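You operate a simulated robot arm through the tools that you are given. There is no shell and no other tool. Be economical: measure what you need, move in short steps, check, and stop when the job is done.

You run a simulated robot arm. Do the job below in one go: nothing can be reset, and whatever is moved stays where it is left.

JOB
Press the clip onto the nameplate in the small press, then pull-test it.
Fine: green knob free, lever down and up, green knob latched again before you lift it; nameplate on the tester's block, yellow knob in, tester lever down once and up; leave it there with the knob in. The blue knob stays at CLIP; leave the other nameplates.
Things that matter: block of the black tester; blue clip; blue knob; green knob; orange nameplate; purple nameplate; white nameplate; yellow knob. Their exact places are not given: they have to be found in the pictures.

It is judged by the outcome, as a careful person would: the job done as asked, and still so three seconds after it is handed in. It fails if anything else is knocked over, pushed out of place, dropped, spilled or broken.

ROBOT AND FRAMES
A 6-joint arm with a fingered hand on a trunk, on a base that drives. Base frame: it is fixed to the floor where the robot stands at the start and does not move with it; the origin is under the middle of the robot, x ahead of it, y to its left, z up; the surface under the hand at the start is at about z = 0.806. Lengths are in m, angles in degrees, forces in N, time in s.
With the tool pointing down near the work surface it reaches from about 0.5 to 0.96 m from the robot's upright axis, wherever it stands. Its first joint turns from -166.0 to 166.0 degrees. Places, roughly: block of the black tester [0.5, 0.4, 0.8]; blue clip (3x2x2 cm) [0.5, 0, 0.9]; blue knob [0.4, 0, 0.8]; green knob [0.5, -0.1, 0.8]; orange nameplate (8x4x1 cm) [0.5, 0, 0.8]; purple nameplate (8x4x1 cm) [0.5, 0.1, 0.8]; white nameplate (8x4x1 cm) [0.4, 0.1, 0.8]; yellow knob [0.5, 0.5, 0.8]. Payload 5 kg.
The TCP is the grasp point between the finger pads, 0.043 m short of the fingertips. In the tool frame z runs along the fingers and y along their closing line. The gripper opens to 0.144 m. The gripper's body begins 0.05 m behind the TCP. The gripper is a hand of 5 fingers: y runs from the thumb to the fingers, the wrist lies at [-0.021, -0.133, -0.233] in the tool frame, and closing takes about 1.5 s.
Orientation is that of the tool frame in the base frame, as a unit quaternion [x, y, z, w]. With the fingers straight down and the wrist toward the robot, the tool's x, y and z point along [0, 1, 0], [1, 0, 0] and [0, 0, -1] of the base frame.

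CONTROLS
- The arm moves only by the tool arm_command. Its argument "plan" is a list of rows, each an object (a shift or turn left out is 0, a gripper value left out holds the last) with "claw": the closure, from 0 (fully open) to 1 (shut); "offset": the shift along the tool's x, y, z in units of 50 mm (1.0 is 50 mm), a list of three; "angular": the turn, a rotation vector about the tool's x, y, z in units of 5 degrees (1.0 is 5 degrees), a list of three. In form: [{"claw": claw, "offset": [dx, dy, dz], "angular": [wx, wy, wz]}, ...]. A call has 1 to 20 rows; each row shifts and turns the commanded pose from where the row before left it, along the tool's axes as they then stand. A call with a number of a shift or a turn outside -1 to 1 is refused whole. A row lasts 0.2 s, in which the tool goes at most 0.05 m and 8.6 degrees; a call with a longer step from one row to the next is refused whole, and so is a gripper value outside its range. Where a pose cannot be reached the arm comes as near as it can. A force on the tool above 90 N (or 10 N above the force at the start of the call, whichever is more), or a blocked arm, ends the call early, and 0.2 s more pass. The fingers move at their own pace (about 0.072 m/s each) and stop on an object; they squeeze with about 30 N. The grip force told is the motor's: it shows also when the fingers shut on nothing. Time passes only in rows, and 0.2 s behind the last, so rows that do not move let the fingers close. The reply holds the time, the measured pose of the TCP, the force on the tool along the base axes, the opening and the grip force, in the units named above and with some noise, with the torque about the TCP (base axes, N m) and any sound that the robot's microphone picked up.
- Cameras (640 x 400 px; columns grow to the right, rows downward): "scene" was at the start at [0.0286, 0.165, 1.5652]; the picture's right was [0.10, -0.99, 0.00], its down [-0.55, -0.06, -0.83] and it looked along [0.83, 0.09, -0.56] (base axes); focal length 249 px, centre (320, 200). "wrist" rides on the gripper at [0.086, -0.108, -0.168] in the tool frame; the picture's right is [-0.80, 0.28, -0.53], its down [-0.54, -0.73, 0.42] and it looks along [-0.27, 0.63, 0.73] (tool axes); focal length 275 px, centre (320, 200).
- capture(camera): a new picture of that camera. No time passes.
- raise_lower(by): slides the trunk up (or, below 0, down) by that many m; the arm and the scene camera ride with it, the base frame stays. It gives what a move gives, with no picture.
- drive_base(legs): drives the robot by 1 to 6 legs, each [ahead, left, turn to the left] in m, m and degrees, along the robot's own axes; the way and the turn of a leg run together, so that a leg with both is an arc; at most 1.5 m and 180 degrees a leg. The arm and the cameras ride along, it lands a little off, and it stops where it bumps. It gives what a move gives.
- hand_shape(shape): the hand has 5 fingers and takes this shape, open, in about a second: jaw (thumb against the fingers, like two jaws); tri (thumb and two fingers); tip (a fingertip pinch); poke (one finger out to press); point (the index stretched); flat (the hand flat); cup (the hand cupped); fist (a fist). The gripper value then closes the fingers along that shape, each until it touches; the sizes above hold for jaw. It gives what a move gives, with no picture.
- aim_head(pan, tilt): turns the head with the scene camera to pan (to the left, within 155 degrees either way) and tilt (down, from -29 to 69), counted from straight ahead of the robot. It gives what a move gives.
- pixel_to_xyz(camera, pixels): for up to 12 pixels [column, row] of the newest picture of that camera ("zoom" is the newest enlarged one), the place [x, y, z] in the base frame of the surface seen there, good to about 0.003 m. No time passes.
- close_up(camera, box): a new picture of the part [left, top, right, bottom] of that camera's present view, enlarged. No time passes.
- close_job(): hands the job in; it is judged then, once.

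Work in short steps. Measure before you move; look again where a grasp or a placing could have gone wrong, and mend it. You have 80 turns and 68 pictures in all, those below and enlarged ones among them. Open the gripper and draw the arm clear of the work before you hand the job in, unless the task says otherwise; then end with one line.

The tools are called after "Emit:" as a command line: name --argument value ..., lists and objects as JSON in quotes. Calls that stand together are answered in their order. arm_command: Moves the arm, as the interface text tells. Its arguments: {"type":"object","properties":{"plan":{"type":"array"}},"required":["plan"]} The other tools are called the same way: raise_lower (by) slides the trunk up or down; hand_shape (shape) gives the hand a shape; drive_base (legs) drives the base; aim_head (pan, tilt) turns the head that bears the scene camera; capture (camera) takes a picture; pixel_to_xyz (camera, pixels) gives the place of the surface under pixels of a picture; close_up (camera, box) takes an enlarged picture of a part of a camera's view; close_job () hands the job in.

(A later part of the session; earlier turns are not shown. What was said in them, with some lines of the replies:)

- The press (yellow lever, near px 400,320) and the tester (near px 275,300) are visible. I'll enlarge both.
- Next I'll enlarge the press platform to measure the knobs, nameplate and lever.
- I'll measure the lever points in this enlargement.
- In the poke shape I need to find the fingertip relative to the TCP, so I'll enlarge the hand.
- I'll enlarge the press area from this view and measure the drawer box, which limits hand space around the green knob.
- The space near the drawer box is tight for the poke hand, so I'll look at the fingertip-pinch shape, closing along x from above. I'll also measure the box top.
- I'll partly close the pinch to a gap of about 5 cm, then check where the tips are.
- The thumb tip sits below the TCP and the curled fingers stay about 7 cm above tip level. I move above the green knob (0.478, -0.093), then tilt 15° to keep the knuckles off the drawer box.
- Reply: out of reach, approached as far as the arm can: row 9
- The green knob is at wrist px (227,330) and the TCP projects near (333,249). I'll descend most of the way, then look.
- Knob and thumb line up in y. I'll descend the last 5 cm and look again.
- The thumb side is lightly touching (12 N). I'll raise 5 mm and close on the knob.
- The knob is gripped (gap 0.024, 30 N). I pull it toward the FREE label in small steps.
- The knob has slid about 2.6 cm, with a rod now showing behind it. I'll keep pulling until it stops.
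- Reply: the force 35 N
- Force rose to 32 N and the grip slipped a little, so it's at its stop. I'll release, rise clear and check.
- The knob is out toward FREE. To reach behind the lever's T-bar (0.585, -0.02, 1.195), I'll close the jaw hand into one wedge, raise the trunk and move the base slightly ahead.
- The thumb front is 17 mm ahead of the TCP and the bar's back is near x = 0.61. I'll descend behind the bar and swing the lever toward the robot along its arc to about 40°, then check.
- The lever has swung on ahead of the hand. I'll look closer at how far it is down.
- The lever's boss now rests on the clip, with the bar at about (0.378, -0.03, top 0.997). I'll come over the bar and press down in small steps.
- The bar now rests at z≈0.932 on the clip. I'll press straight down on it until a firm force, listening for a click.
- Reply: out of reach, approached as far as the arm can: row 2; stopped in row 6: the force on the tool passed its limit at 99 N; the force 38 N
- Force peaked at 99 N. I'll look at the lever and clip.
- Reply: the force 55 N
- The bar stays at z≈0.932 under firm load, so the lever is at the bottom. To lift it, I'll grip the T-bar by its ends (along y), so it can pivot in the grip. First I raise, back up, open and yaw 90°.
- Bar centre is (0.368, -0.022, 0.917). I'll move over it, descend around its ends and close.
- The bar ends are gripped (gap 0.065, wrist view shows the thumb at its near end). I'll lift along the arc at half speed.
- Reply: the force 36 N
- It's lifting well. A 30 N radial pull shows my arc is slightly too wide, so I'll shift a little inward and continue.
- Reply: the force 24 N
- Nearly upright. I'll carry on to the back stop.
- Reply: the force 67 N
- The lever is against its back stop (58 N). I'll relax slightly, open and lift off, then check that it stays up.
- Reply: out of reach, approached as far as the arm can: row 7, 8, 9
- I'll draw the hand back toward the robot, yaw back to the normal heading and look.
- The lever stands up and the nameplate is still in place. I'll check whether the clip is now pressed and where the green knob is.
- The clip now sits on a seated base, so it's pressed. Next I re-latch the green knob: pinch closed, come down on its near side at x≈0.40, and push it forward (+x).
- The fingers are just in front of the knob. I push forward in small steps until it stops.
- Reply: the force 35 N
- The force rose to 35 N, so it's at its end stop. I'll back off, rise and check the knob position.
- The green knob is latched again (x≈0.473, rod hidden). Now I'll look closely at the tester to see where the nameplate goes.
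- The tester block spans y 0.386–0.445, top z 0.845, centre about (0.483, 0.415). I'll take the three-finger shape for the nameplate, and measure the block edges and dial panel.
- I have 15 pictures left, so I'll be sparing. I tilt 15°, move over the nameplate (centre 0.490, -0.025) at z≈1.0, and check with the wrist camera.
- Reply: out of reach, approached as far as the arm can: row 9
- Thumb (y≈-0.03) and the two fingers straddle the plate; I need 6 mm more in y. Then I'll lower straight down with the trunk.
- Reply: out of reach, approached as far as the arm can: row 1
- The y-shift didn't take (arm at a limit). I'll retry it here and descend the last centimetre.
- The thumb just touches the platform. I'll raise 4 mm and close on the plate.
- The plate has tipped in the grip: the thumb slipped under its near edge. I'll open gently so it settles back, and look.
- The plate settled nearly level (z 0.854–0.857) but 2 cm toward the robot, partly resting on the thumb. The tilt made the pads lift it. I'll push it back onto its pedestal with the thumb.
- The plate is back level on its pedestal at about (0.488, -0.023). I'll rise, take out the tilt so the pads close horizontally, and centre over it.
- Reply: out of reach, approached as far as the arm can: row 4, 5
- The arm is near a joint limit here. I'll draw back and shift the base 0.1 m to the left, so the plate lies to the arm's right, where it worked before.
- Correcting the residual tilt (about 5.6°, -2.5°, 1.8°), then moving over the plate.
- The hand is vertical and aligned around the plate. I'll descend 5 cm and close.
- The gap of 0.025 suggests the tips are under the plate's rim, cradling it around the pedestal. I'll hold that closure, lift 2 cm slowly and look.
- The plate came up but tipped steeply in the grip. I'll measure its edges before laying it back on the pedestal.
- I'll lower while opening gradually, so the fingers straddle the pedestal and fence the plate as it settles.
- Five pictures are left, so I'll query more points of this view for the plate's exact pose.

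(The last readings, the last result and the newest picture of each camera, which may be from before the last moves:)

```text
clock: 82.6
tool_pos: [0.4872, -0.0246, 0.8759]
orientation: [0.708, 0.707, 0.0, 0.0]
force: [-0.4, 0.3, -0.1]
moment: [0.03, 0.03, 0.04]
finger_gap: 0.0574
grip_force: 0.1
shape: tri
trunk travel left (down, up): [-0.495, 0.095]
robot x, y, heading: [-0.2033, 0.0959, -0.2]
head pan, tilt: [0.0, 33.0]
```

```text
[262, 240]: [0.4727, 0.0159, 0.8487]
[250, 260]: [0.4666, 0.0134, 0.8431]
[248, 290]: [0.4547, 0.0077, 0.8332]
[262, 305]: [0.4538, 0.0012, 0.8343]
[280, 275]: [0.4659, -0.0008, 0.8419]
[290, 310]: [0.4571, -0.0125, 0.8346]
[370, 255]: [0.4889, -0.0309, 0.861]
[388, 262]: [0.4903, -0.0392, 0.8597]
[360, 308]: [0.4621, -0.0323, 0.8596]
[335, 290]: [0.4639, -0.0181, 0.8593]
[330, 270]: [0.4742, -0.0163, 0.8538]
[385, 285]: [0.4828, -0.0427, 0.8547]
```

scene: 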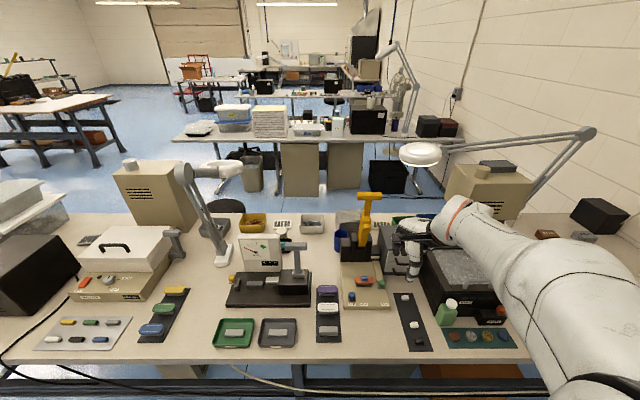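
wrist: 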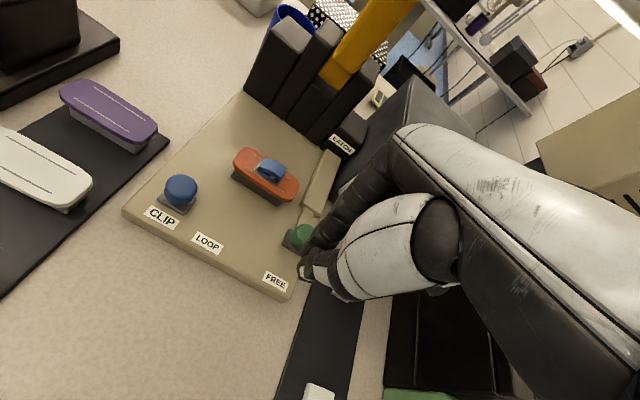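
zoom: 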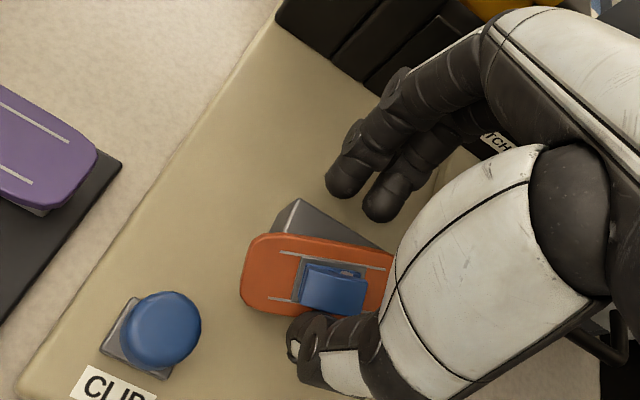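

The plate leans on the pedestal's front edge (near edge down). I'll re-grip, lift, then open with the thumb held still as a fence, so the plate falls flat onto the pedestal.

Emit:
arm_command --plan '[{"claw": 0.88}, {"claw": 0.88}, {"claw": 0.88}, {"claw": 0.88}, {"offset": [0, 0, -0.1]}, {"offset": [0, 0, -0.12]}, {"offset": [0, 0, -0.12]}, {"offset": [0, 0, 0]}]'

Emit:
close_up --camera "wrist" --box '[180, 120, 420, 340]'

```text
clock: 84.4
tool_pos: [0.4879, -0.0233, 0.8934]
orientation: [0.707, 0.707, 0.0, -0.001]
force: [-0.1, 0.4, -0.9]
moment: [-0.01, -0.04, -0.02]
finger_gap: 0.0173
grip_force: 0.1
shape: tri
trunk travel left (down, up): [-0.495, 0.095]
robot x, y, heading: [-0.2029, 0.0966, -0.2]
head pan, tilt: [0.0, 33.0]
```

```text
1.82 times, centred on (300, 230) of wrist
```

zoom: 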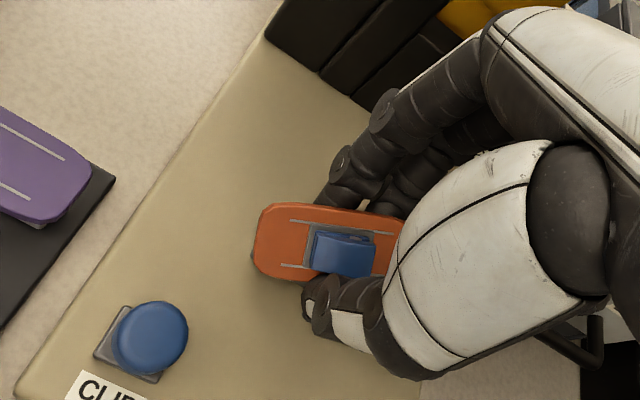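

Emit:
pixel_to_xyz --camera "zoom" --pixels '[[270, 212], [260, 265], [290, 215], [285, 275], [275, 240], [300, 240], [350, 218], [390, 225], [345, 245], [390, 260], [300, 272], [265, 280]]'

```text
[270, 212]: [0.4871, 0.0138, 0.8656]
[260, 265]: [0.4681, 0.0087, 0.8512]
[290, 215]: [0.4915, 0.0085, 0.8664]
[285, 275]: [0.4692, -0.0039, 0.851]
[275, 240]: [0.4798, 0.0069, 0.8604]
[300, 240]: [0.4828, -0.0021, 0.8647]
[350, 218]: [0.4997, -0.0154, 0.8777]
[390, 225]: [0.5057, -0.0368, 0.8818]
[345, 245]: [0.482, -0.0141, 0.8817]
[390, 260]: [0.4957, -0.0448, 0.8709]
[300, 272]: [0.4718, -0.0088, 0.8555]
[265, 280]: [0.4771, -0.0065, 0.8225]
```

The plate now lies as on a tray: its near edge is at pedestal height (z≈0.851) and its far edge leans on the fingers. I open with the thumb held still, so the far side settles onto the pedestal.

Emit:
arm_command --plan '[{"claw": 0.8, "offset": [0, 0.13, 0]}, {"claw": 0.72, "offset": [0, 0.13, 0]}, {"claw": 0.64, "offset": [0, 0.12, 0]}, {"claw": 0.56, "offset": [0, 0.11, 0]}, {"claw": 0.48, "offset": [0, 0.1, 0]}, {"claw": 0.48}]'

Emit:
close_up --camera "wrist" --box '[180, 120, 420, 340]'

Emit:
pixel_to_xyz --camera "zoom" --pixels '[[270, 212], [260, 265], [290, 225], [285, 275], [275, 240], [300, 240], [350, 228], [390, 235], [345, 255], [300, 285], [320, 300], [265, 230]]'

```text
clock: 85.8
tool_pos: [0.5183, -0.0235, 0.8937]
orientation: [0.707, 0.707, 0.0, 0.001]
force: [-0.6, -0.3, 0.5]
moment: [0.03, -0.01, 0.02]
finger_gap: 0.0747
grip_force: 0.1
shape: tri
trunk travel left (down, up): [-0.495, 0.095]
robot x, y, heading: [-0.2025, 0.1039, 0.1]
head pan, tilt: [0.0, 33.0]
```

```text
1.82 times, centred on (300, 230) of wrist
```

zoom: 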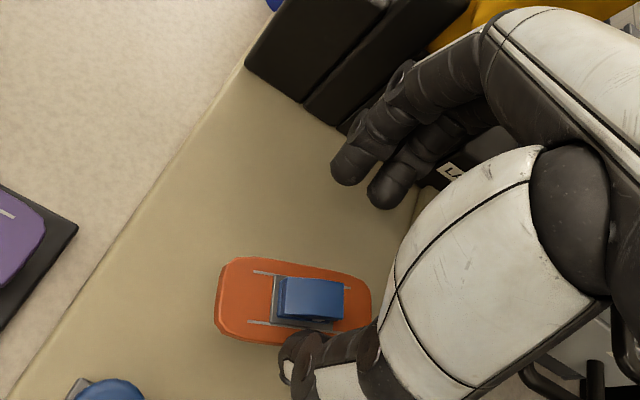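

```text
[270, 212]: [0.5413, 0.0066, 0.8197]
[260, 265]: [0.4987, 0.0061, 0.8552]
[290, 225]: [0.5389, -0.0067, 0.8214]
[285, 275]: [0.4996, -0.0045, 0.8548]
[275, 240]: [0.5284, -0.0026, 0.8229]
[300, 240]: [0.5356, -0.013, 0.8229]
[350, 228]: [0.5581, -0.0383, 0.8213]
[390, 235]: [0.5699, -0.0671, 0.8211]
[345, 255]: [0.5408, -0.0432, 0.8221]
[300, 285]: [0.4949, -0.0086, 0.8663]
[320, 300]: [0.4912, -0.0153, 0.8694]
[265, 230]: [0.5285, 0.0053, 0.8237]
```

It landed flat (top z 0.855). I'll measure its exact edges.

Emit:
pixel_to_xyz --camera "zoom" --pixels '[[235, 264], [222, 300], [225, 325], [255, 335], [275, 338], [300, 265], [345, 275], [366, 290], [368, 315], [350, 325], [245, 300], [315, 290]]'

```text
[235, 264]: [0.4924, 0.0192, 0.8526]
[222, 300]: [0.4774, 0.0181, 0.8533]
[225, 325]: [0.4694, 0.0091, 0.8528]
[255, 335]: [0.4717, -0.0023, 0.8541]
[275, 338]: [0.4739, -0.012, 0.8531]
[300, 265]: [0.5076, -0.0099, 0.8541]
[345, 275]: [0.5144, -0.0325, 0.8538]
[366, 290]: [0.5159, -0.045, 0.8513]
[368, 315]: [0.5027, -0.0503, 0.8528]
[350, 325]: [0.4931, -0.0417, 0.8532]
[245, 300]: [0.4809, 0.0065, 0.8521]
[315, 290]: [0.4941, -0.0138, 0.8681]
```

The plate lies level at about (0.493, -0.016), turned about 20°. Before choosing the grip for the tester, I'll measure the dial panel and lever from the last scene picture.

Emit:
pixel_to_xyz --camera "scene" --pixels '[[258, 236], [242, 240], [276, 238], [258, 255], [297, 246], [290, 246], [306, 246], [299, 262], [298, 272], [232, 280], [240, 258], [279, 258]]'

```text
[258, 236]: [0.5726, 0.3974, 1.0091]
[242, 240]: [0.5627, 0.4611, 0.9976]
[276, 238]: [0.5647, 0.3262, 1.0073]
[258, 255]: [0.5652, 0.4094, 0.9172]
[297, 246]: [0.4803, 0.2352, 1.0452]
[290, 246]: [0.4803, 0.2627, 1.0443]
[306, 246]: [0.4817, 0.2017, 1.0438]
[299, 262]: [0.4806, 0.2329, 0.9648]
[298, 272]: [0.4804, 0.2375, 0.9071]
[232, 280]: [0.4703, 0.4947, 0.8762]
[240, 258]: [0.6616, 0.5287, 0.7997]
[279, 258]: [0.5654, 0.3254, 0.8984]
```

The panel front is at x = 0.565, so the hand clears it. The plate's turn now frees its right end from the green knob, so I'll grip it by its long ends, which is much steadier. I rise, open wider, centre over it and yaw 70°.

Emit:
arm_command --plan '[{"claw": 0.25, "offset": [0, 0, -0.7]}, {"offset": [0, 0, -0.6]}, {"offset": [0.15, -0.49, 0]}, {"angular": [0, 0, 0.99]}, {"angular": [0, 0, 0.99]}, {"angular": [0, 0, 0.99]}, {"angular": [0, 0, 0.99]}, {"angular": [0, 0, 0.99]}, {"angular": [0, 0, 0.99]}, {"angular": [0, 0, 0.99]}, {"angular": [0, 0, 0.99]}, {"angular": [0, 0, 0.99]}, {"angular": [0, 0, 0.99]}, {"angular": [0, 0, 0.99]}, {"angular": [0, 0, 0.99]}, {"angular": [0, 0, 0.99]}, {"angular": [0, 0, 0.99]}, {"offset": [0, 0, 0]}]'

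```text
clock: 89.6
tool_pos: [0.4941, -0.016, 0.9574]
orientation: [0.984, 0.179, 0.0, 0.0]
force: [0.2, 0.7, -0.8]
moment: [0.01, -0.01, 0.05]
finger_gap: 0.1077
grip_force: 0.1
shape: tri
trunk travel left (down, up): [-0.495, 0.095]
robot x, y, heading: [-0.2013, 0.1013, -0.2]
head pan, tilt: [0.0, 33.0]
```

Emit:
arm_command --plan '[{"offset": [0, 0, 0.6]}, {"offset": [0, 0, 0.6]}, {"offset": [0, 0, 0.36]}, {"offset": [0, 0, 0]}]'

Emit:
arm_command --plan '[{"claw": 0.45}, {"claw": 0.55}, {"claw": 0.7}, {"claw": 0.7}, {"claw": 0.7}, {"claw": 0.7}]'

```text
clock: 90.6
tool_pos: [0.4924, -0.0166, 0.8807]
orientation: [0.984, 0.179, 0.0, 0.0]
force: [0.9, -0.5, -0.1]
moment: [-0.01, -0.01, 0.0]
finger_gap: 0.1079
grip_force: 0.1
shape: tri
trunk travel left (down, up): [-0.495, 0.095]
robot x, y, heading: [-0.1986, 0.1023, 0.1]
head pan, tilt: [0.0, 33.0]
```

```text
clock: 92.0
tool_pos: [0.4931, -0.0159, 0.8811]
orientation: [0.984, 0.179, 0.0, 0.0]
force: [0.8, -1.2, -0.1]
moment: [-0.01, -0.04, 0.01]
finger_gap: 0.0682
grip_force: 29.5
shape: tri
trunk travel left (down, up): [-0.495, 0.095]
robot x, y, heading: [-0.2027, 0.0993, -0.2]
head pan, tilt: [0.0, 33.0]
```

It's gripped by the ends (gap 0.068, 30 N, no side force). I'll lift slowly by 6 cm and check with one picture.

Emit:
arm_command --plan '[{"offset": [0, 0, -0.1]}, {"offset": [0, 0, -0.2]}, {"offset": [0, 0, -0.4]}, {"offset": [0, 0, -0.5]}, {"offset": [0, 0, 0]}]'

Emit:
capture --camera "wrist"

```text
clock: 93.2
tool_pos: [0.4927, -0.0154, 0.9405]
orientation: [0.984, 0.179, -0.001, 0.001]
force: [-0.5, -0.6, -0.4]
moment: [-0.01, -0.01, 0.0]
finger_gap: 0.0681
grip_force: 29.8
shape: tri
trunk travel left (down, up): [-0.495, 0.095]
robot x, y, heading: [-0.2005, 0.0999, 0.0]
head pan, tilt: [0.0, 33.0]
```

```text
2 pictures are left
```

wrist: 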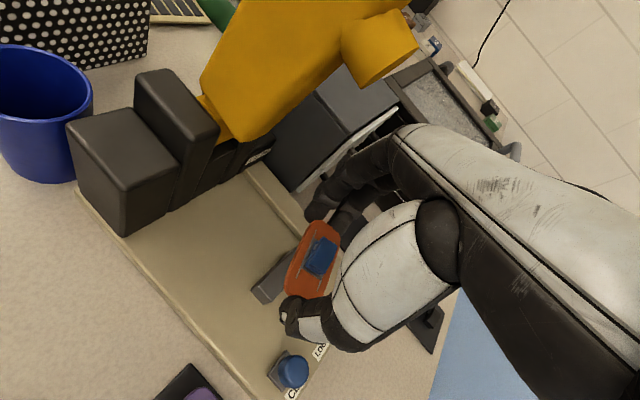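

Emit:
pixel_to_xyz --camera "wrist" --pixels '[[310, 232], [330, 232], [295, 265], [300, 290], [298, 280], [320, 258], [334, 238], [290, 275], [318, 222], [305, 285]]'

```text
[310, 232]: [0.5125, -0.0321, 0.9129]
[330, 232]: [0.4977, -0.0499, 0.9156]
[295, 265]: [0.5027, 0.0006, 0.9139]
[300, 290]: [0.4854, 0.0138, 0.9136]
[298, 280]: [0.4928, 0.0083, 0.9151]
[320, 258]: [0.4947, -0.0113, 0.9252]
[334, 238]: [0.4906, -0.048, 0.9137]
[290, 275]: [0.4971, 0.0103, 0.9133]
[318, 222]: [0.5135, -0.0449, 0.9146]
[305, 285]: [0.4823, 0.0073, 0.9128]
```

The plate is held level (top z 0.914). Before carrying it over, I'll check the lamp's position from the stored scene picture.

Emit:
pixel_to_xyz --camera "scene" --pixels '[[222, 260], [215, 235], [203, 210], [190, 180], [184, 170], [205, 168], [228, 166], [172, 245], [160, 200], [222, 248]]'

```text
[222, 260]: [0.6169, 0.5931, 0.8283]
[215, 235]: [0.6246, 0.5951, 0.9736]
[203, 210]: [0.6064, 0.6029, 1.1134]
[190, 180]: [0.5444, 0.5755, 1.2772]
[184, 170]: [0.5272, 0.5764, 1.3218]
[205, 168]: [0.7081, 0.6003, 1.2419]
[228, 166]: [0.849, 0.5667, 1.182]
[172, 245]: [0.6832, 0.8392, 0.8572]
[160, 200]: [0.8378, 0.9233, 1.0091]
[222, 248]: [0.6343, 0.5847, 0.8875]
```

The lamp is clear of the path. I raise, draw back toward the robot, and carry the plate left past the tester lever.

Emit:
arm_command --plan '[{"offset": [0, 0, -0.4]}, {"offset": [0, 0, -0.4]}, {"offset": [0, 0, -0.4]}, {"offset": [-0.5, -0.187, 0]}, {"offset": [-0.5, -0.187, 0]}, {"offset": [-0.5, -0.187, 0]}, {"offset": [-0.5, -0.187, 0]}, {"offset": [-0.5, -0.187, 0]}, {"offset": [-0.5, -0.187, 0]}, {"offset": [0, 0, 0]}]'

Emit:
arm_command --plan '[{"offset": [0.232, -0.62, 0]}, {"offset": [0.232, -0.62, 0]}, {"offset": [0.232, -0.62, 0]}, {"offset": [0.232, -0.62, 0]}, {"offset": [0.232, -0.62, 0]}, {"offset": [0.232, -0.62, 0]}, {"offset": [0.232, -0.62, 0]}, {"offset": [0.232, -0.62, 0]}, {"offset": [0.232, -0.62, 0]}, {"offset": [0.232, -0.62, 0]}, {"offset": [0.232, -0.62, 0]}, {"offset": [0.232, -0.62, 0]}, {"offset": [0.232, -0.62, 0]}, {"angular": [0, 0, -0.875]}, {"angular": [0, 0, -0.875]}, {"angular": [0, 0, -0.875]}, {"angular": [0, 0, -0.875]}, {"offset": [0, 0, 0]}]'

```text
clock: 95.4
tool_pos: [0.3333, -0.0164, 0.9994]
orientation: [0.984, 0.179, 0.0, -0.001]
force: [-0.1, -0.2, -0.7]
moment: [-0.05, -0.04, 0.0]
finger_gap: 0.068
grip_force: 29.5
shape: tri
trunk travel left (down, up): [-0.495, 0.095]
robot x, y, heading: [-0.2033, 0.1004, 0.0]
head pan, tilt: [0.0, 33.0]
```

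```text
clock: 99.2
tool_pos: [0.3308, 0.4136, 1.0004]
orientation: [0.945, 0.328, -0.001, 0.0]
force: [-0.6, 0.5, -0.4]
moment: [0.02, 0.01, -0.01]
finger_gap: 0.0679
grip_force: 30.5
shape: tri
trunk travel left (down, up): [-0.495, 0.095]
robot x, y, heading: [-0.204, 0.101, 0.0]
head pan, tilt: [0.0, 33.0]
```

Now forward over the block and down to just above it.

Emit:
arm_command --plan '[{"offset": [0.46, 0.379, 0]}, {"offset": [0.46, 0.379, 0]}, {"offset": [0.46, 0.379, 0]}, {"offset": [0.46, 0.379, 0]}, {"offset": [0.46, 0.379, 0]}, {"offset": [0, 0, 0]}, {"offset": [0, 0, 0.6]}, {"offset": [0, 0, 0.6]}, {"offset": [0, 0, 0.6]}, {"offset": [0, 0, 0.3]}, {"offset": [0, 0, 0]}]'

```text
clock: 101.6
tool_pos: [0.4823, 0.4112, 0.9062]
orientation: [0.945, 0.328, 0.008, 0.0]
force: [6.0, -2.7, 54.4]
moment: [-2.42, -0.7, 0.22]
finger_gap: 0.0699
grip_force: 29.9
shape: tri
trunk travel left (down, up): [-0.495, 0.095]
robot x, y, heading: [-0.2054, 0.0962, 0.1]
head pan, tilt: [0.0, 33.0]
5 turns are left
```

The middle fingertip rests on the tester's silver jaw (contact at about +0.013, -0.045 from the TCP). I lift 2 cm, yaw 20° more so the fingers clear it, lower the plate onto the block, release, rise and look.

Emit:
arm_command --plan '[{"offset": [0, 0, -0.4]}, {"angular": [0, 0, -1]}, {"angular": [0, 0, -1]}, {"angular": [0, 0, -1]}, {"angular": [0, 0, -1]}, {"offset": [0, 0, 0]}, {"offset": [0, 0, 0.3]}, {"offset": [0, 0, 0.2]}, {"offset": [0, 0, 0.1]}, {"offset": [0, 0, 0.08]}, {"offset": [0, 0, 0]}, {"claw": 0.5}, {"claw": 0.4}, {"claw": 0.3}, {"claw": 0.3}, {"claw": 0.3}, {"offset": [0, 0, -0.5]}, {"offset": [0, 0, -0.8]}, {"offset": [0, 0, 0]}]'

Emit:
capture --camera "wrist"

Emit:
pixel_to_xyz --camera "wrist" --pixels '[[260, 260], [280, 260], [300, 260], [260, 280], [280, 280], [300, 280], [260, 300], [280, 300], [300, 300], [300, 245], [280, 240], [270, 320]]'

```text
clock: 105.6
tool_pos: [0.4802, 0.41, 0.9468]
orientation: [0.874, 0.487, 0.0, 0.001]
force: [-0.5, -0.2, 0.4]
moment: [0.02, -0.01, 0.03]
finger_gap: 0.1004
grip_force: 0.0
shape: tri
trunk travel left (down, up): [-0.495, 0.095]
robot x, y, heading: [-0.2051, 0.0985, -0.3]
head pan, tilt: [0.0, 33.0]
```

```text
1 pictures are left
```

wrist: 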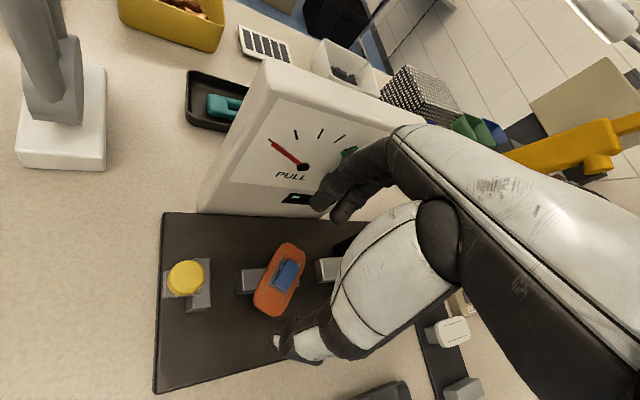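

```text
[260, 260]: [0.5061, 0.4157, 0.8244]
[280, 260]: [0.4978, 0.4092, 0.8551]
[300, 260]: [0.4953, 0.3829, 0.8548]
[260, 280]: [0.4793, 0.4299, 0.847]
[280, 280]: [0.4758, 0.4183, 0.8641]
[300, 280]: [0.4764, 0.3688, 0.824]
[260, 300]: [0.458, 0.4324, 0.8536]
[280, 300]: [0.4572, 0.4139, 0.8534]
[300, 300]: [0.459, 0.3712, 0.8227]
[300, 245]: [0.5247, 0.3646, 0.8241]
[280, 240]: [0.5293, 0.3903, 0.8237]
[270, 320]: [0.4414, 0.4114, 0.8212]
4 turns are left
```

The plate lies flat on the block, centred near (0.477, 0.416), but turned about 65°. I'll turn it into line on the block: an end-grip turn, then a squeeze across its width with turns, tips kept level with the plate. Then the last picture.

Emit:
arm_command --plan '[{"offset": [0, 0, 0.6]}, {"offset": [0, 0, 0.5]}, {"offset": [0, 0, 0.2]}, {"claw": 0.5}, {"claw": 0.7}, {"claw": 0.7}, {"claw": 0.7}, {"claw": 0.7}, {"angular": [0, 0, 0.75]}, {"angular": [0, 0, 0.75]}, {"angular": [0, 0, 0.75]}, {"claw": 0.5}, {"claw": 0.4}, {"claw": 0.3}, {"claw": 0.3}, {"offset": [0, 0, -0.6]}, {"offset": [0, 0, -0.7]}]'

Emit:
arm_command --plan '[{"claw": 0.2, "angular": [0, 0, -0.967]}, {"angular": [0, 0, -0.967]}, {"angular": [0, 0, -0.967]}, {"angular": [0, 0, -0.967]}, {"angular": [0, 0, -0.967]}, {"angular": [0, 0, -0.967]}, {"angular": [0, 0, -0.967]}, {"angular": [0, 0, -0.967]}, {"angular": [0, 0, -0.967]}, {"angular": [0, 0, -0.967]}, {"angular": [0, 0, -0.967]}, {"angular": [0, 0, -0.967]}, {"offset": [0.11, 0, 0]}, {"offset": [0, 0, 0.6]}, {"offset": [0, 0, 0.4]}, {"offset": [0, 0, 0.2]}, {"offset": [0, 0, 0]}]'

Emit:
arm_command --plan '[{"claw": 0.35}, {"claw": 0.5}, {"claw": 0.6}, {"claw": 0.68}, {"claw": 0.74}, {"claw": 0.74}, {"angular": [0, 0, 1]}, {"angular": [0, 0, 1]}, {"angular": [0, 0, 1]}, {"angular": [0, 0, 1]}, {"angular": [0, 0, 1]}, {"angular": [0, 0, 1]}, {"claw": 0.62}, {"claw": 0.5}, {"claw": 0.42}, {"claw": 0.42}, {"angular": [0, 0, -1]}, {"angular": [0, 0, -1]}, {"angular": [0, 0, -1]}]'

Emit:
arm_command --plan '[{"claw": 0.55}, {"claw": 0.65}, {"claw": 0.72}, {"claw": 0.74}, {"claw": 0.74}, {"claw": 0.6}, {"claw": 0.45}, {"claw": 0.35}, {"claw": 0.3}, {"offset": [0, 0, -0.6]}, {"offset": [0, 0, -0.7]}, {"offset": [0, 0, 0]}]'

Emit:
capture --camera "wrist"

Emit:
pixel_to_xyz --camera "wrist" --pixels '[[260, 260], [280, 260], [300, 260], [260, 280], [280, 280], [300, 280], [260, 300], [280, 300], [300, 300], [320, 280], [240, 260], [240, 280]]'

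```text
clock: 109.2
tool_pos: [0.4792, 0.4103, 0.9461]
orientation: [0.917, 0.398, -0.001, -0.001]
force: [0.7, -0.2, -0.6]
moment: [0.03, -0.03, 0.02]
finger_gap: 0.1006
grip_force: 0.0
shape: tri
trunk travel left (down, up): [-0.495, 0.095]
robot x, y, heading: [-0.2058, 0.0997, 0.0]
head pan, tilt: [0.0, 33.0]
```

```text
clock: 112.8
tool_pos: [0.4748, 0.4161, 0.8885]
orientation: [0.609, 0.793, 0.001, 0.002]
force: [-45.3, 4.2, 13.0]
moment: [0.07, -2.23, 0.8]
finger_gap: 0.1044
grip_force: 0.1
shape: tri
trunk travel left (down, up): [-0.495, 0.095]
robot x, y, heading: [-0.1996, 0.0987, -0.1]
head pan, tilt: [0.0, 33.0]
```

```text
clock: 116.8
tool_pos: [0.4769, 0.4144, 0.8864]
orientation: [0.708, 0.706, -0.001, 0.0]
force: [-19.9, -8.1, -0.1]
moment: [0.18, -0.47, -1.0]
finger_gap: 0.0786
grip_force: 0.0
shape: tri
trunk travel left (down, up): [-0.495, 0.095]
robot x, y, heading: [-0.2029, 0.0978, -0.2]
head pan, tilt: [0.0, 33.0]
```

```text
clock: 119.4
tool_pos: [0.4759, 0.4132, 0.9526]
orientation: [0.707, 0.707, 0.0, 0.0]
force: [-28.9, -0.5, -3.8]
moment: [0.03, -0.36, -0.36]
finger_gap: 0.0916
grip_force: 0.0
shape: tri
trunk travel left (down, up): [-0.495, 0.095]
robot x, y, heading: [-0.1972, 0.1025, 0.0]
head pan, tilt: [0.0, 33.0]
```

```text
0 pictures are left
```

wrist: 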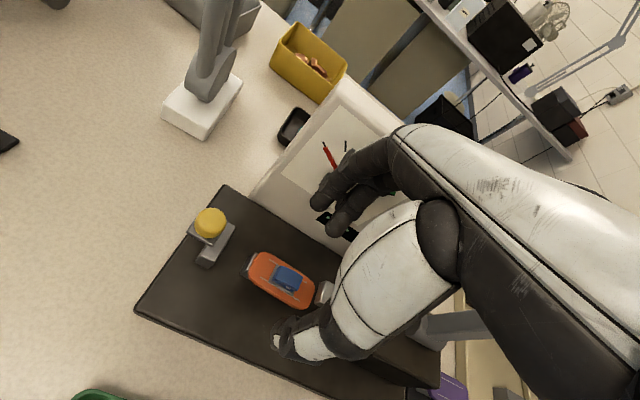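

```text
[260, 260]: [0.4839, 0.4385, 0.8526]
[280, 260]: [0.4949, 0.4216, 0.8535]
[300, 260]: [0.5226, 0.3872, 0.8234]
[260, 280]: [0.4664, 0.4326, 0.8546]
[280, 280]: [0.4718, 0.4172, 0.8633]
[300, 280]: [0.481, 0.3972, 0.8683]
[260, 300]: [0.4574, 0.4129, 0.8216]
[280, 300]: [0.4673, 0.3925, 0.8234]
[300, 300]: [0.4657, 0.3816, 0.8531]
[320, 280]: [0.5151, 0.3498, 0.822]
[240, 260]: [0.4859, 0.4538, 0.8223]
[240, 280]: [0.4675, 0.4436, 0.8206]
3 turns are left
```

The plate now sits on the block nearly in line (near edge x≈0.466 at both ends, centre about (0.477, 0.412)). No pictures remain, so I go by coordinates: withdraw, push the yellow knob (0.475, 0.497) inward along -y, then swing the tester lever (bar at 0.49, 0.237, 1.04) toward the robot and down.

Emit:
arm_command --plan '[{"offset": [0, -0.6, 0]}, {"offset": [0, -0.6, 0]}, {"offset": [0, 0, -0.8]}, {"offset": [0, 0, -0.8]}, {"offset": [0.735, 0, 0]}, {"offset": [0.735, 0, 0]}, {"offset": [0.735, 0, 0]}, {"offset": [0.735, 0, 0]}, {"offset": [0, 0, 0]}]'

Emit:
hand_shape --shape "tip"

Emit:
arm_command --plan '[{"claw": 1}, {"claw": 1}, {"claw": 1}, {"claw": 1}, {"claw": 1}, {"claw": 1}, {"claw": 1}, {"offset": [0, 0.55, 0]}, {"offset": [0, 0.55, 0]}, {"offset": [0, 0, 0.7]}, {"offset": [0, 0, 0.7]}, {"offset": [0, 0, 0.6]}, {"offset": [0, 0, 0.5]}, {"offset": [0, 0, 0]}]'

Emit:
arm_command --plan '[{"offset": [-0.2, 0, 0]}, {"offset": [-0.2, 0, 0]}, {"offset": [-0.2, 0, 0]}, {"offset": [-0.2, 0, 0]}, {"offset": [-0.2, 0, 0]}, {"offset": [-0.2, 0, 0]}, {"offset": [-0.2, 0, 0]}, {"offset": [0, 0, 0]}]'

Emit:
arm_command --plan '[{"offset": [0.8, 0, 0]}, {"offset": [0, 0, -0.9]}, {"offset": [0, 0, -0.9]}, {"offset": [0, 0, -0.9]}, {"offset": [0, 0, -0.9]}, {"offset": [0, 0, -0.9]}, {"offset": [0, 0, -0.9]}, {"offset": [0, -0.9, 0]}, {"offset": [0, -0.9, 0]}, {"offset": [-0.95, 0, 0]}, {"offset": [-0.95, 0, 0]}, {"offset": [-0.95, 0, 0]}, {"offset": [-0.95, 0, 0]}, {"offset": [-0.95, 0, 0]}, {"offset": [-0.95, 0, 0]}, {"offset": [0, 0, 0]}]'

Emit:
hand_shape --shape "jaw"

Emit:
arm_command --plan '[{"claw": 1}, {"claw": 1}, {"claw": 1}, {"claw": 1}, {"claw": 1}, {"claw": 1}, {"claw": 1}, {"offset": [0, 0.8125, 0]}, {"offset": [0, 0.8125, 0]}, {"offset": [0, 0.8125, 0]}, {"offset": [0, 0.8125, 0]}, {"offset": [0, 0, 0.8]}, {"offset": [0, 0, 0.8]}, {"offset": [0, 0, 0.8]}, {"offset": [0, 0, 0]}]'

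Emit:
arm_command --plan '[{"offset": [0, -0.46, 0]}, {"offset": [0, -0.348, -0.04]}, {"offset": [0, -0.348, -0.04]}, {"offset": [0, -0.346, 0.053]}, {"offset": [0, -0.346, 0.053]}, {"offset": [0, -0.32, 0.141]}, {"offset": [0, -0.32, 0.141]}, {"offset": [0, -0.273, 0.219]}, {"offset": [0, -0.273, 0.219]}, {"offset": [0, -0.207, 0.281]}, {"offset": [0, -0.207, 0.281]}, {"offset": [0, -0.127, 0.326]}, {"offset": [0, -0.127, 0.326]}, {"offset": [0, -0.03, 0.15]}, {"offset": [0, -0.03, 0.15]}, {"offset": [0, 0, 0]}]'

```text
clock: 121.4
tool_pos: [0.4209, 0.5633, 1.0302]
orientation: [0.708, 0.707, 0.0, 0.0]
force: [-0.1, 0.3, 0.4]
moment: [-0.06, -0.02, 0.0]
finger_gap: 0.1005
grip_force: 0.0
shape: tri
trunk travel left (down, up): [-0.495, 0.095]
robot x, y, heading: [-0.2035, 0.0983, -0.2]
head pan, tilt: [0.0, 33.0]
```

```text
clock: 122.3
tool_pos: [0.4198, 0.5639, 1.03]
orientation: [0.708, 0.706, -0.001, 0.0]
force: [0.7, 0.0, 0.0]
moment: [0.0, -0.02, 0.0]
finger_gap: 0.1441
grip_force: 0.0
shape: tip
trunk travel left (down, up): [-0.495, 0.095]
robot x, y, heading: [-0.1988, 0.098, -0.1]
head pan, tilt: [0.0, 33.0]
```

```text
clock: 125.3
tool_pos: [0.4739, 0.5633, 0.9064]
orientation: [0.707, 0.707, 0.0, 0.0]
force: [-0.2, 0.7, 0.4]
moment: [0.02, 0.03, -0.02]
finger_gap: 0.0
grip_force: 30.1
shape: tip
trunk travel left (down, up): [-0.495, 0.095]
robot x, y, heading: [-0.2025, 0.1028, -0.1]
head pan, tilt: [0.0, 33.0]
```

```text
clock: 127.1
tool_pos: [0.4735, 0.4962, 0.9085]
orientation: [0.707, 0.708, 0.001, -0.001]
force: [0.6, 21.7, 0.2]
moment: [0.76, -0.04, 0.14]
finger_gap: 0.0
grip_force: 29.0
shape: tip
trunk travel left (down, up): [-0.495, 0.095]
robot x, y, heading: [-0.2042, 0.0986, 0.1]
head pan, tilt: [0.0, 33.0]
```

```text
clock: 130.5
tool_pos: [0.3848, 0.2481, 1.1769]
orientation: [0.708, 0.707, 0.0, 0.0]
force: [0.4, -0.6, 0.2]
moment: [0.05, 0.0, 0.0]
finger_gap: 0.0
grip_force: 29.6
shape: tip
trunk travel left (down, up): [-0.495, 0.095]
robot x, y, heading: [-0.2009, 0.1012, 0.2]
head pan, tilt: [0.0, 33.0]
```

```text
clock: 131.4
tool_pos: [0.3858, 0.2483, 1.1758]
orientation: [0.707, 0.707, 0.0, 0.0]
force: [-0.3, -0.2, -0.3]
moment: [-0.01, 0.0, 0.02]
finger_gap: 0.1435
grip_force: 0.1
shape: jaw
trunk travel left (down, up): [-0.495, 0.095]
robot x, y, heading: [-0.2029, 0.0994, -0.0]
head pan, tilt: [0.0, 33.0]
```

```text
clock: 134.6
tool_pos: [0.5472, 0.248, 1.0579]
orientation: [0.708, 0.707, 0.0, 0.0]
force: [0.6, 0.1, 0.1]
moment: [-0.02, 0.0, 0.02]
finger_gap: 0.0003
grip_force: 30.0
shape: jaw
trunk travel left (down, up): [-0.495, 0.095]
robot x, y, heading: [-0.2031, 0.0974, -0.2]
head pan, tilt: [0.0, 33.0]
```

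```text
clock: 137.2
tool_pos: [0.3837, 0.2524, 1.0016]
orientation: [0.704, 0.709, 0.02, 0.013]
force: [8.0, -1.4, 19.8]
moment: [-0.41, -0.4, 0.12]
finger_gap: 0.0
grip_force: 29.8
shape: jaw
trunk travel left (down, up): [-0.495, 0.095]
robot x, y, heading: [-0.2057, 0.0976, -0.2]
head pan, tilt: [0.0, 33.0]
stopped in row 12: the force on the tool passed its limit at 96 N (the readings are from after the stop); the commanded pose is now the measured one
2 turns are left
```

The knob went in (stopped at 22 N after about 2.7 cm of travel) and the lever reached its lower stop (96 N), with the bar near (0.36, 0.238, 0.955). Now I grip the bar by its ends as before and lift it along its arc to the upright stop, holding it there for a check.

Emit:
arm_command --plan '[{"angular": [0.54, -0.11, 0.08]}, {"offset": [0, 0, -0.9]}, {"offset": [0, 0, -0.9]}, {"offset": [0, 0, -0.9]}, {"claw": 0, "angular": [0, 0, 1]}, {"angular": [0, 0, 1]}, {"angular": [0, 0, 1]}, {"angular": [0, 0, 1]}, {"angular": [0, 0, 1]}, {"angular": [0, 0, 1]}, {"angular": [0, 0, 1]}, {"angular": [0, 0, 1]}, {"angular": [0, 0, 1]}, {"angular": [0, 0, 1]}, {"angular": [0, 0, 1]}, {"angular": [0, 0, 1]}, {"angular": [0, 0, 1]}, {"angular": [0, 0, 1]}, {"angular": [0, 0, 1]}, {"angular": [0, 0, 1]}]'

Emit:
arm_command --plan '[{"angular": [0, 0, 1]}, {"angular": [0, 0, 1]}, {"offset": [-0.39, 0.29, 0]}, {"offset": [0, 0, 0.9]}, {"offset": [0, 0, 0.9]}, {"offset": [0, 0, 0.9]}, {"offset": [0, 0, 0.8]}, {"offset": [0, 0, 0]}, {"claw": 1}, {"claw": 1}, {"claw": 1}, {"claw": 1}, {"claw": 1}, {"claw": 1}]'

Emit:
arm_command --plan '[{"offset": [0.211, 0, -0.334]}, {"offset": [0.211, 0, -0.334]}, {"offset": [0.289, 0, -0.265]}, {"offset": [0.289, 0, -0.265]}, {"offset": [0.347, 0, -0.181]}, {"offset": [0.347, 0, -0.181]}, {"offset": [0.382, 0, -0.084]}, {"offset": [0.382, 0, -0.084]}, {"offset": [0.2, 0, 0]}, {"offset": [0.2, 0, 0]}, {"offset": [0, 0, 0]}]'

```text
clock: 141.4
tool_pos: [0.3832, 0.2502, 1.1321]
orientation: [0.996, 0.085, -0.005, 0.0]
force: [0.6, 0.0, -0.3]
moment: [-0.03, -0.02, 0.02]
finger_gap: 0.1438
grip_force: 0.1
shape: jaw
trunk travel left (down, up): [-0.495, 0.095]
robot x, y, heading: [-0.1997, 0.098, -0.3]
head pan, tilt: [0.0, 33.0]
```

```text
clock: 144.4
tool_pos: [0.3604, 0.2378, 0.958]
orientation: [1.0, -0.002, -0.006, 0.0]
force: [-0.9, 7.8, 0.4]
moment: [-0.21, -0.05, -0.25]
finger_gap: 0.0418
grip_force: 30.0
shape: jaw
trunk travel left (down, up): [-0.495, 0.095]
robot x, y, heading: [-0.2027, 0.0982, -0.3]
head pan, tilt: [0.0, 33.0]
```

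```text
clock: 146.3
tool_pos: [0.4696, 0.2391, 1.0395]
orientation: [1.0, -0.014, -0.018, -0.006]
force: [-53.2, -9.9, 17.4]
moment: [-0.43, -0.07, -1.51]
finger_gap: 0.0282
grip_force: 29.9
shape: jaw
trunk travel left (down, up): [-0.495, 0.095]
robot x, y, heading: [-0.2048, 0.1027, -0.3]
head pan, tilt: [0.0, 33.0]
stopped in row 9: the force on the tool passed its limit at 97 N (the readings are from after the stop); the commanded pose is now the measured one
1 turns are left
```

The push ended at the upright stop (97 N along x, lever bar at its starting place). I now open the hand, draw straight back and up clear of the work, and hand the job in.

Emit:
arm_command --plan '[{"claw": 0.5}, {"claw": 0}, {"claw": 0}, {"claw": 0}, {"claw": 0}, {"claw": 0}, {"offset": [-0.3, 0, 0]}, {"offset": [-0.5, 0, 0]}, {"offset": [-0.7, 0, 0]}, {"offset": [-0.7, 0, 0]}, {"offset": [-0.5, 0, -0.5]}, {"offset": [0, 0, -0.9]}, {"offset": [0, 0, -0.9]}, {"offset": [0, 0, -0.9]}, {"offset": [0, 0, 0]}]'

Emit:
close_job

```text
clock: 149.5
tool_pos: [0.3484, 0.2414, 1.201]
orientation: [1.0, -0.01, -0.018, -0.004]
force: [-0.6, 0.1, 0.0]
moment: [0.01, -0.03, 0.0]
finger_gap: 0.1439
grip_force: 0.0
shape: jaw
trunk travel left (down, up): [-0.495, 0.095]
robot x, y, heading: [-0.2043, 0.0991, -0.2]
head pan, tilt: [0.0, 33.0]
```

```text
The job is handed in.
```

I handed the job in with every step carried out. The tester steps after the plate was set on its block were done without pictures, so the knob, the lever and the plate's final place there are judged only from force and position readings. The plate tipped in the grip three times while I was taking it off the press and had to be resettled, and the hand pushed against the tester, probably its dial panel (about 45 N), while I turned the plate into line.
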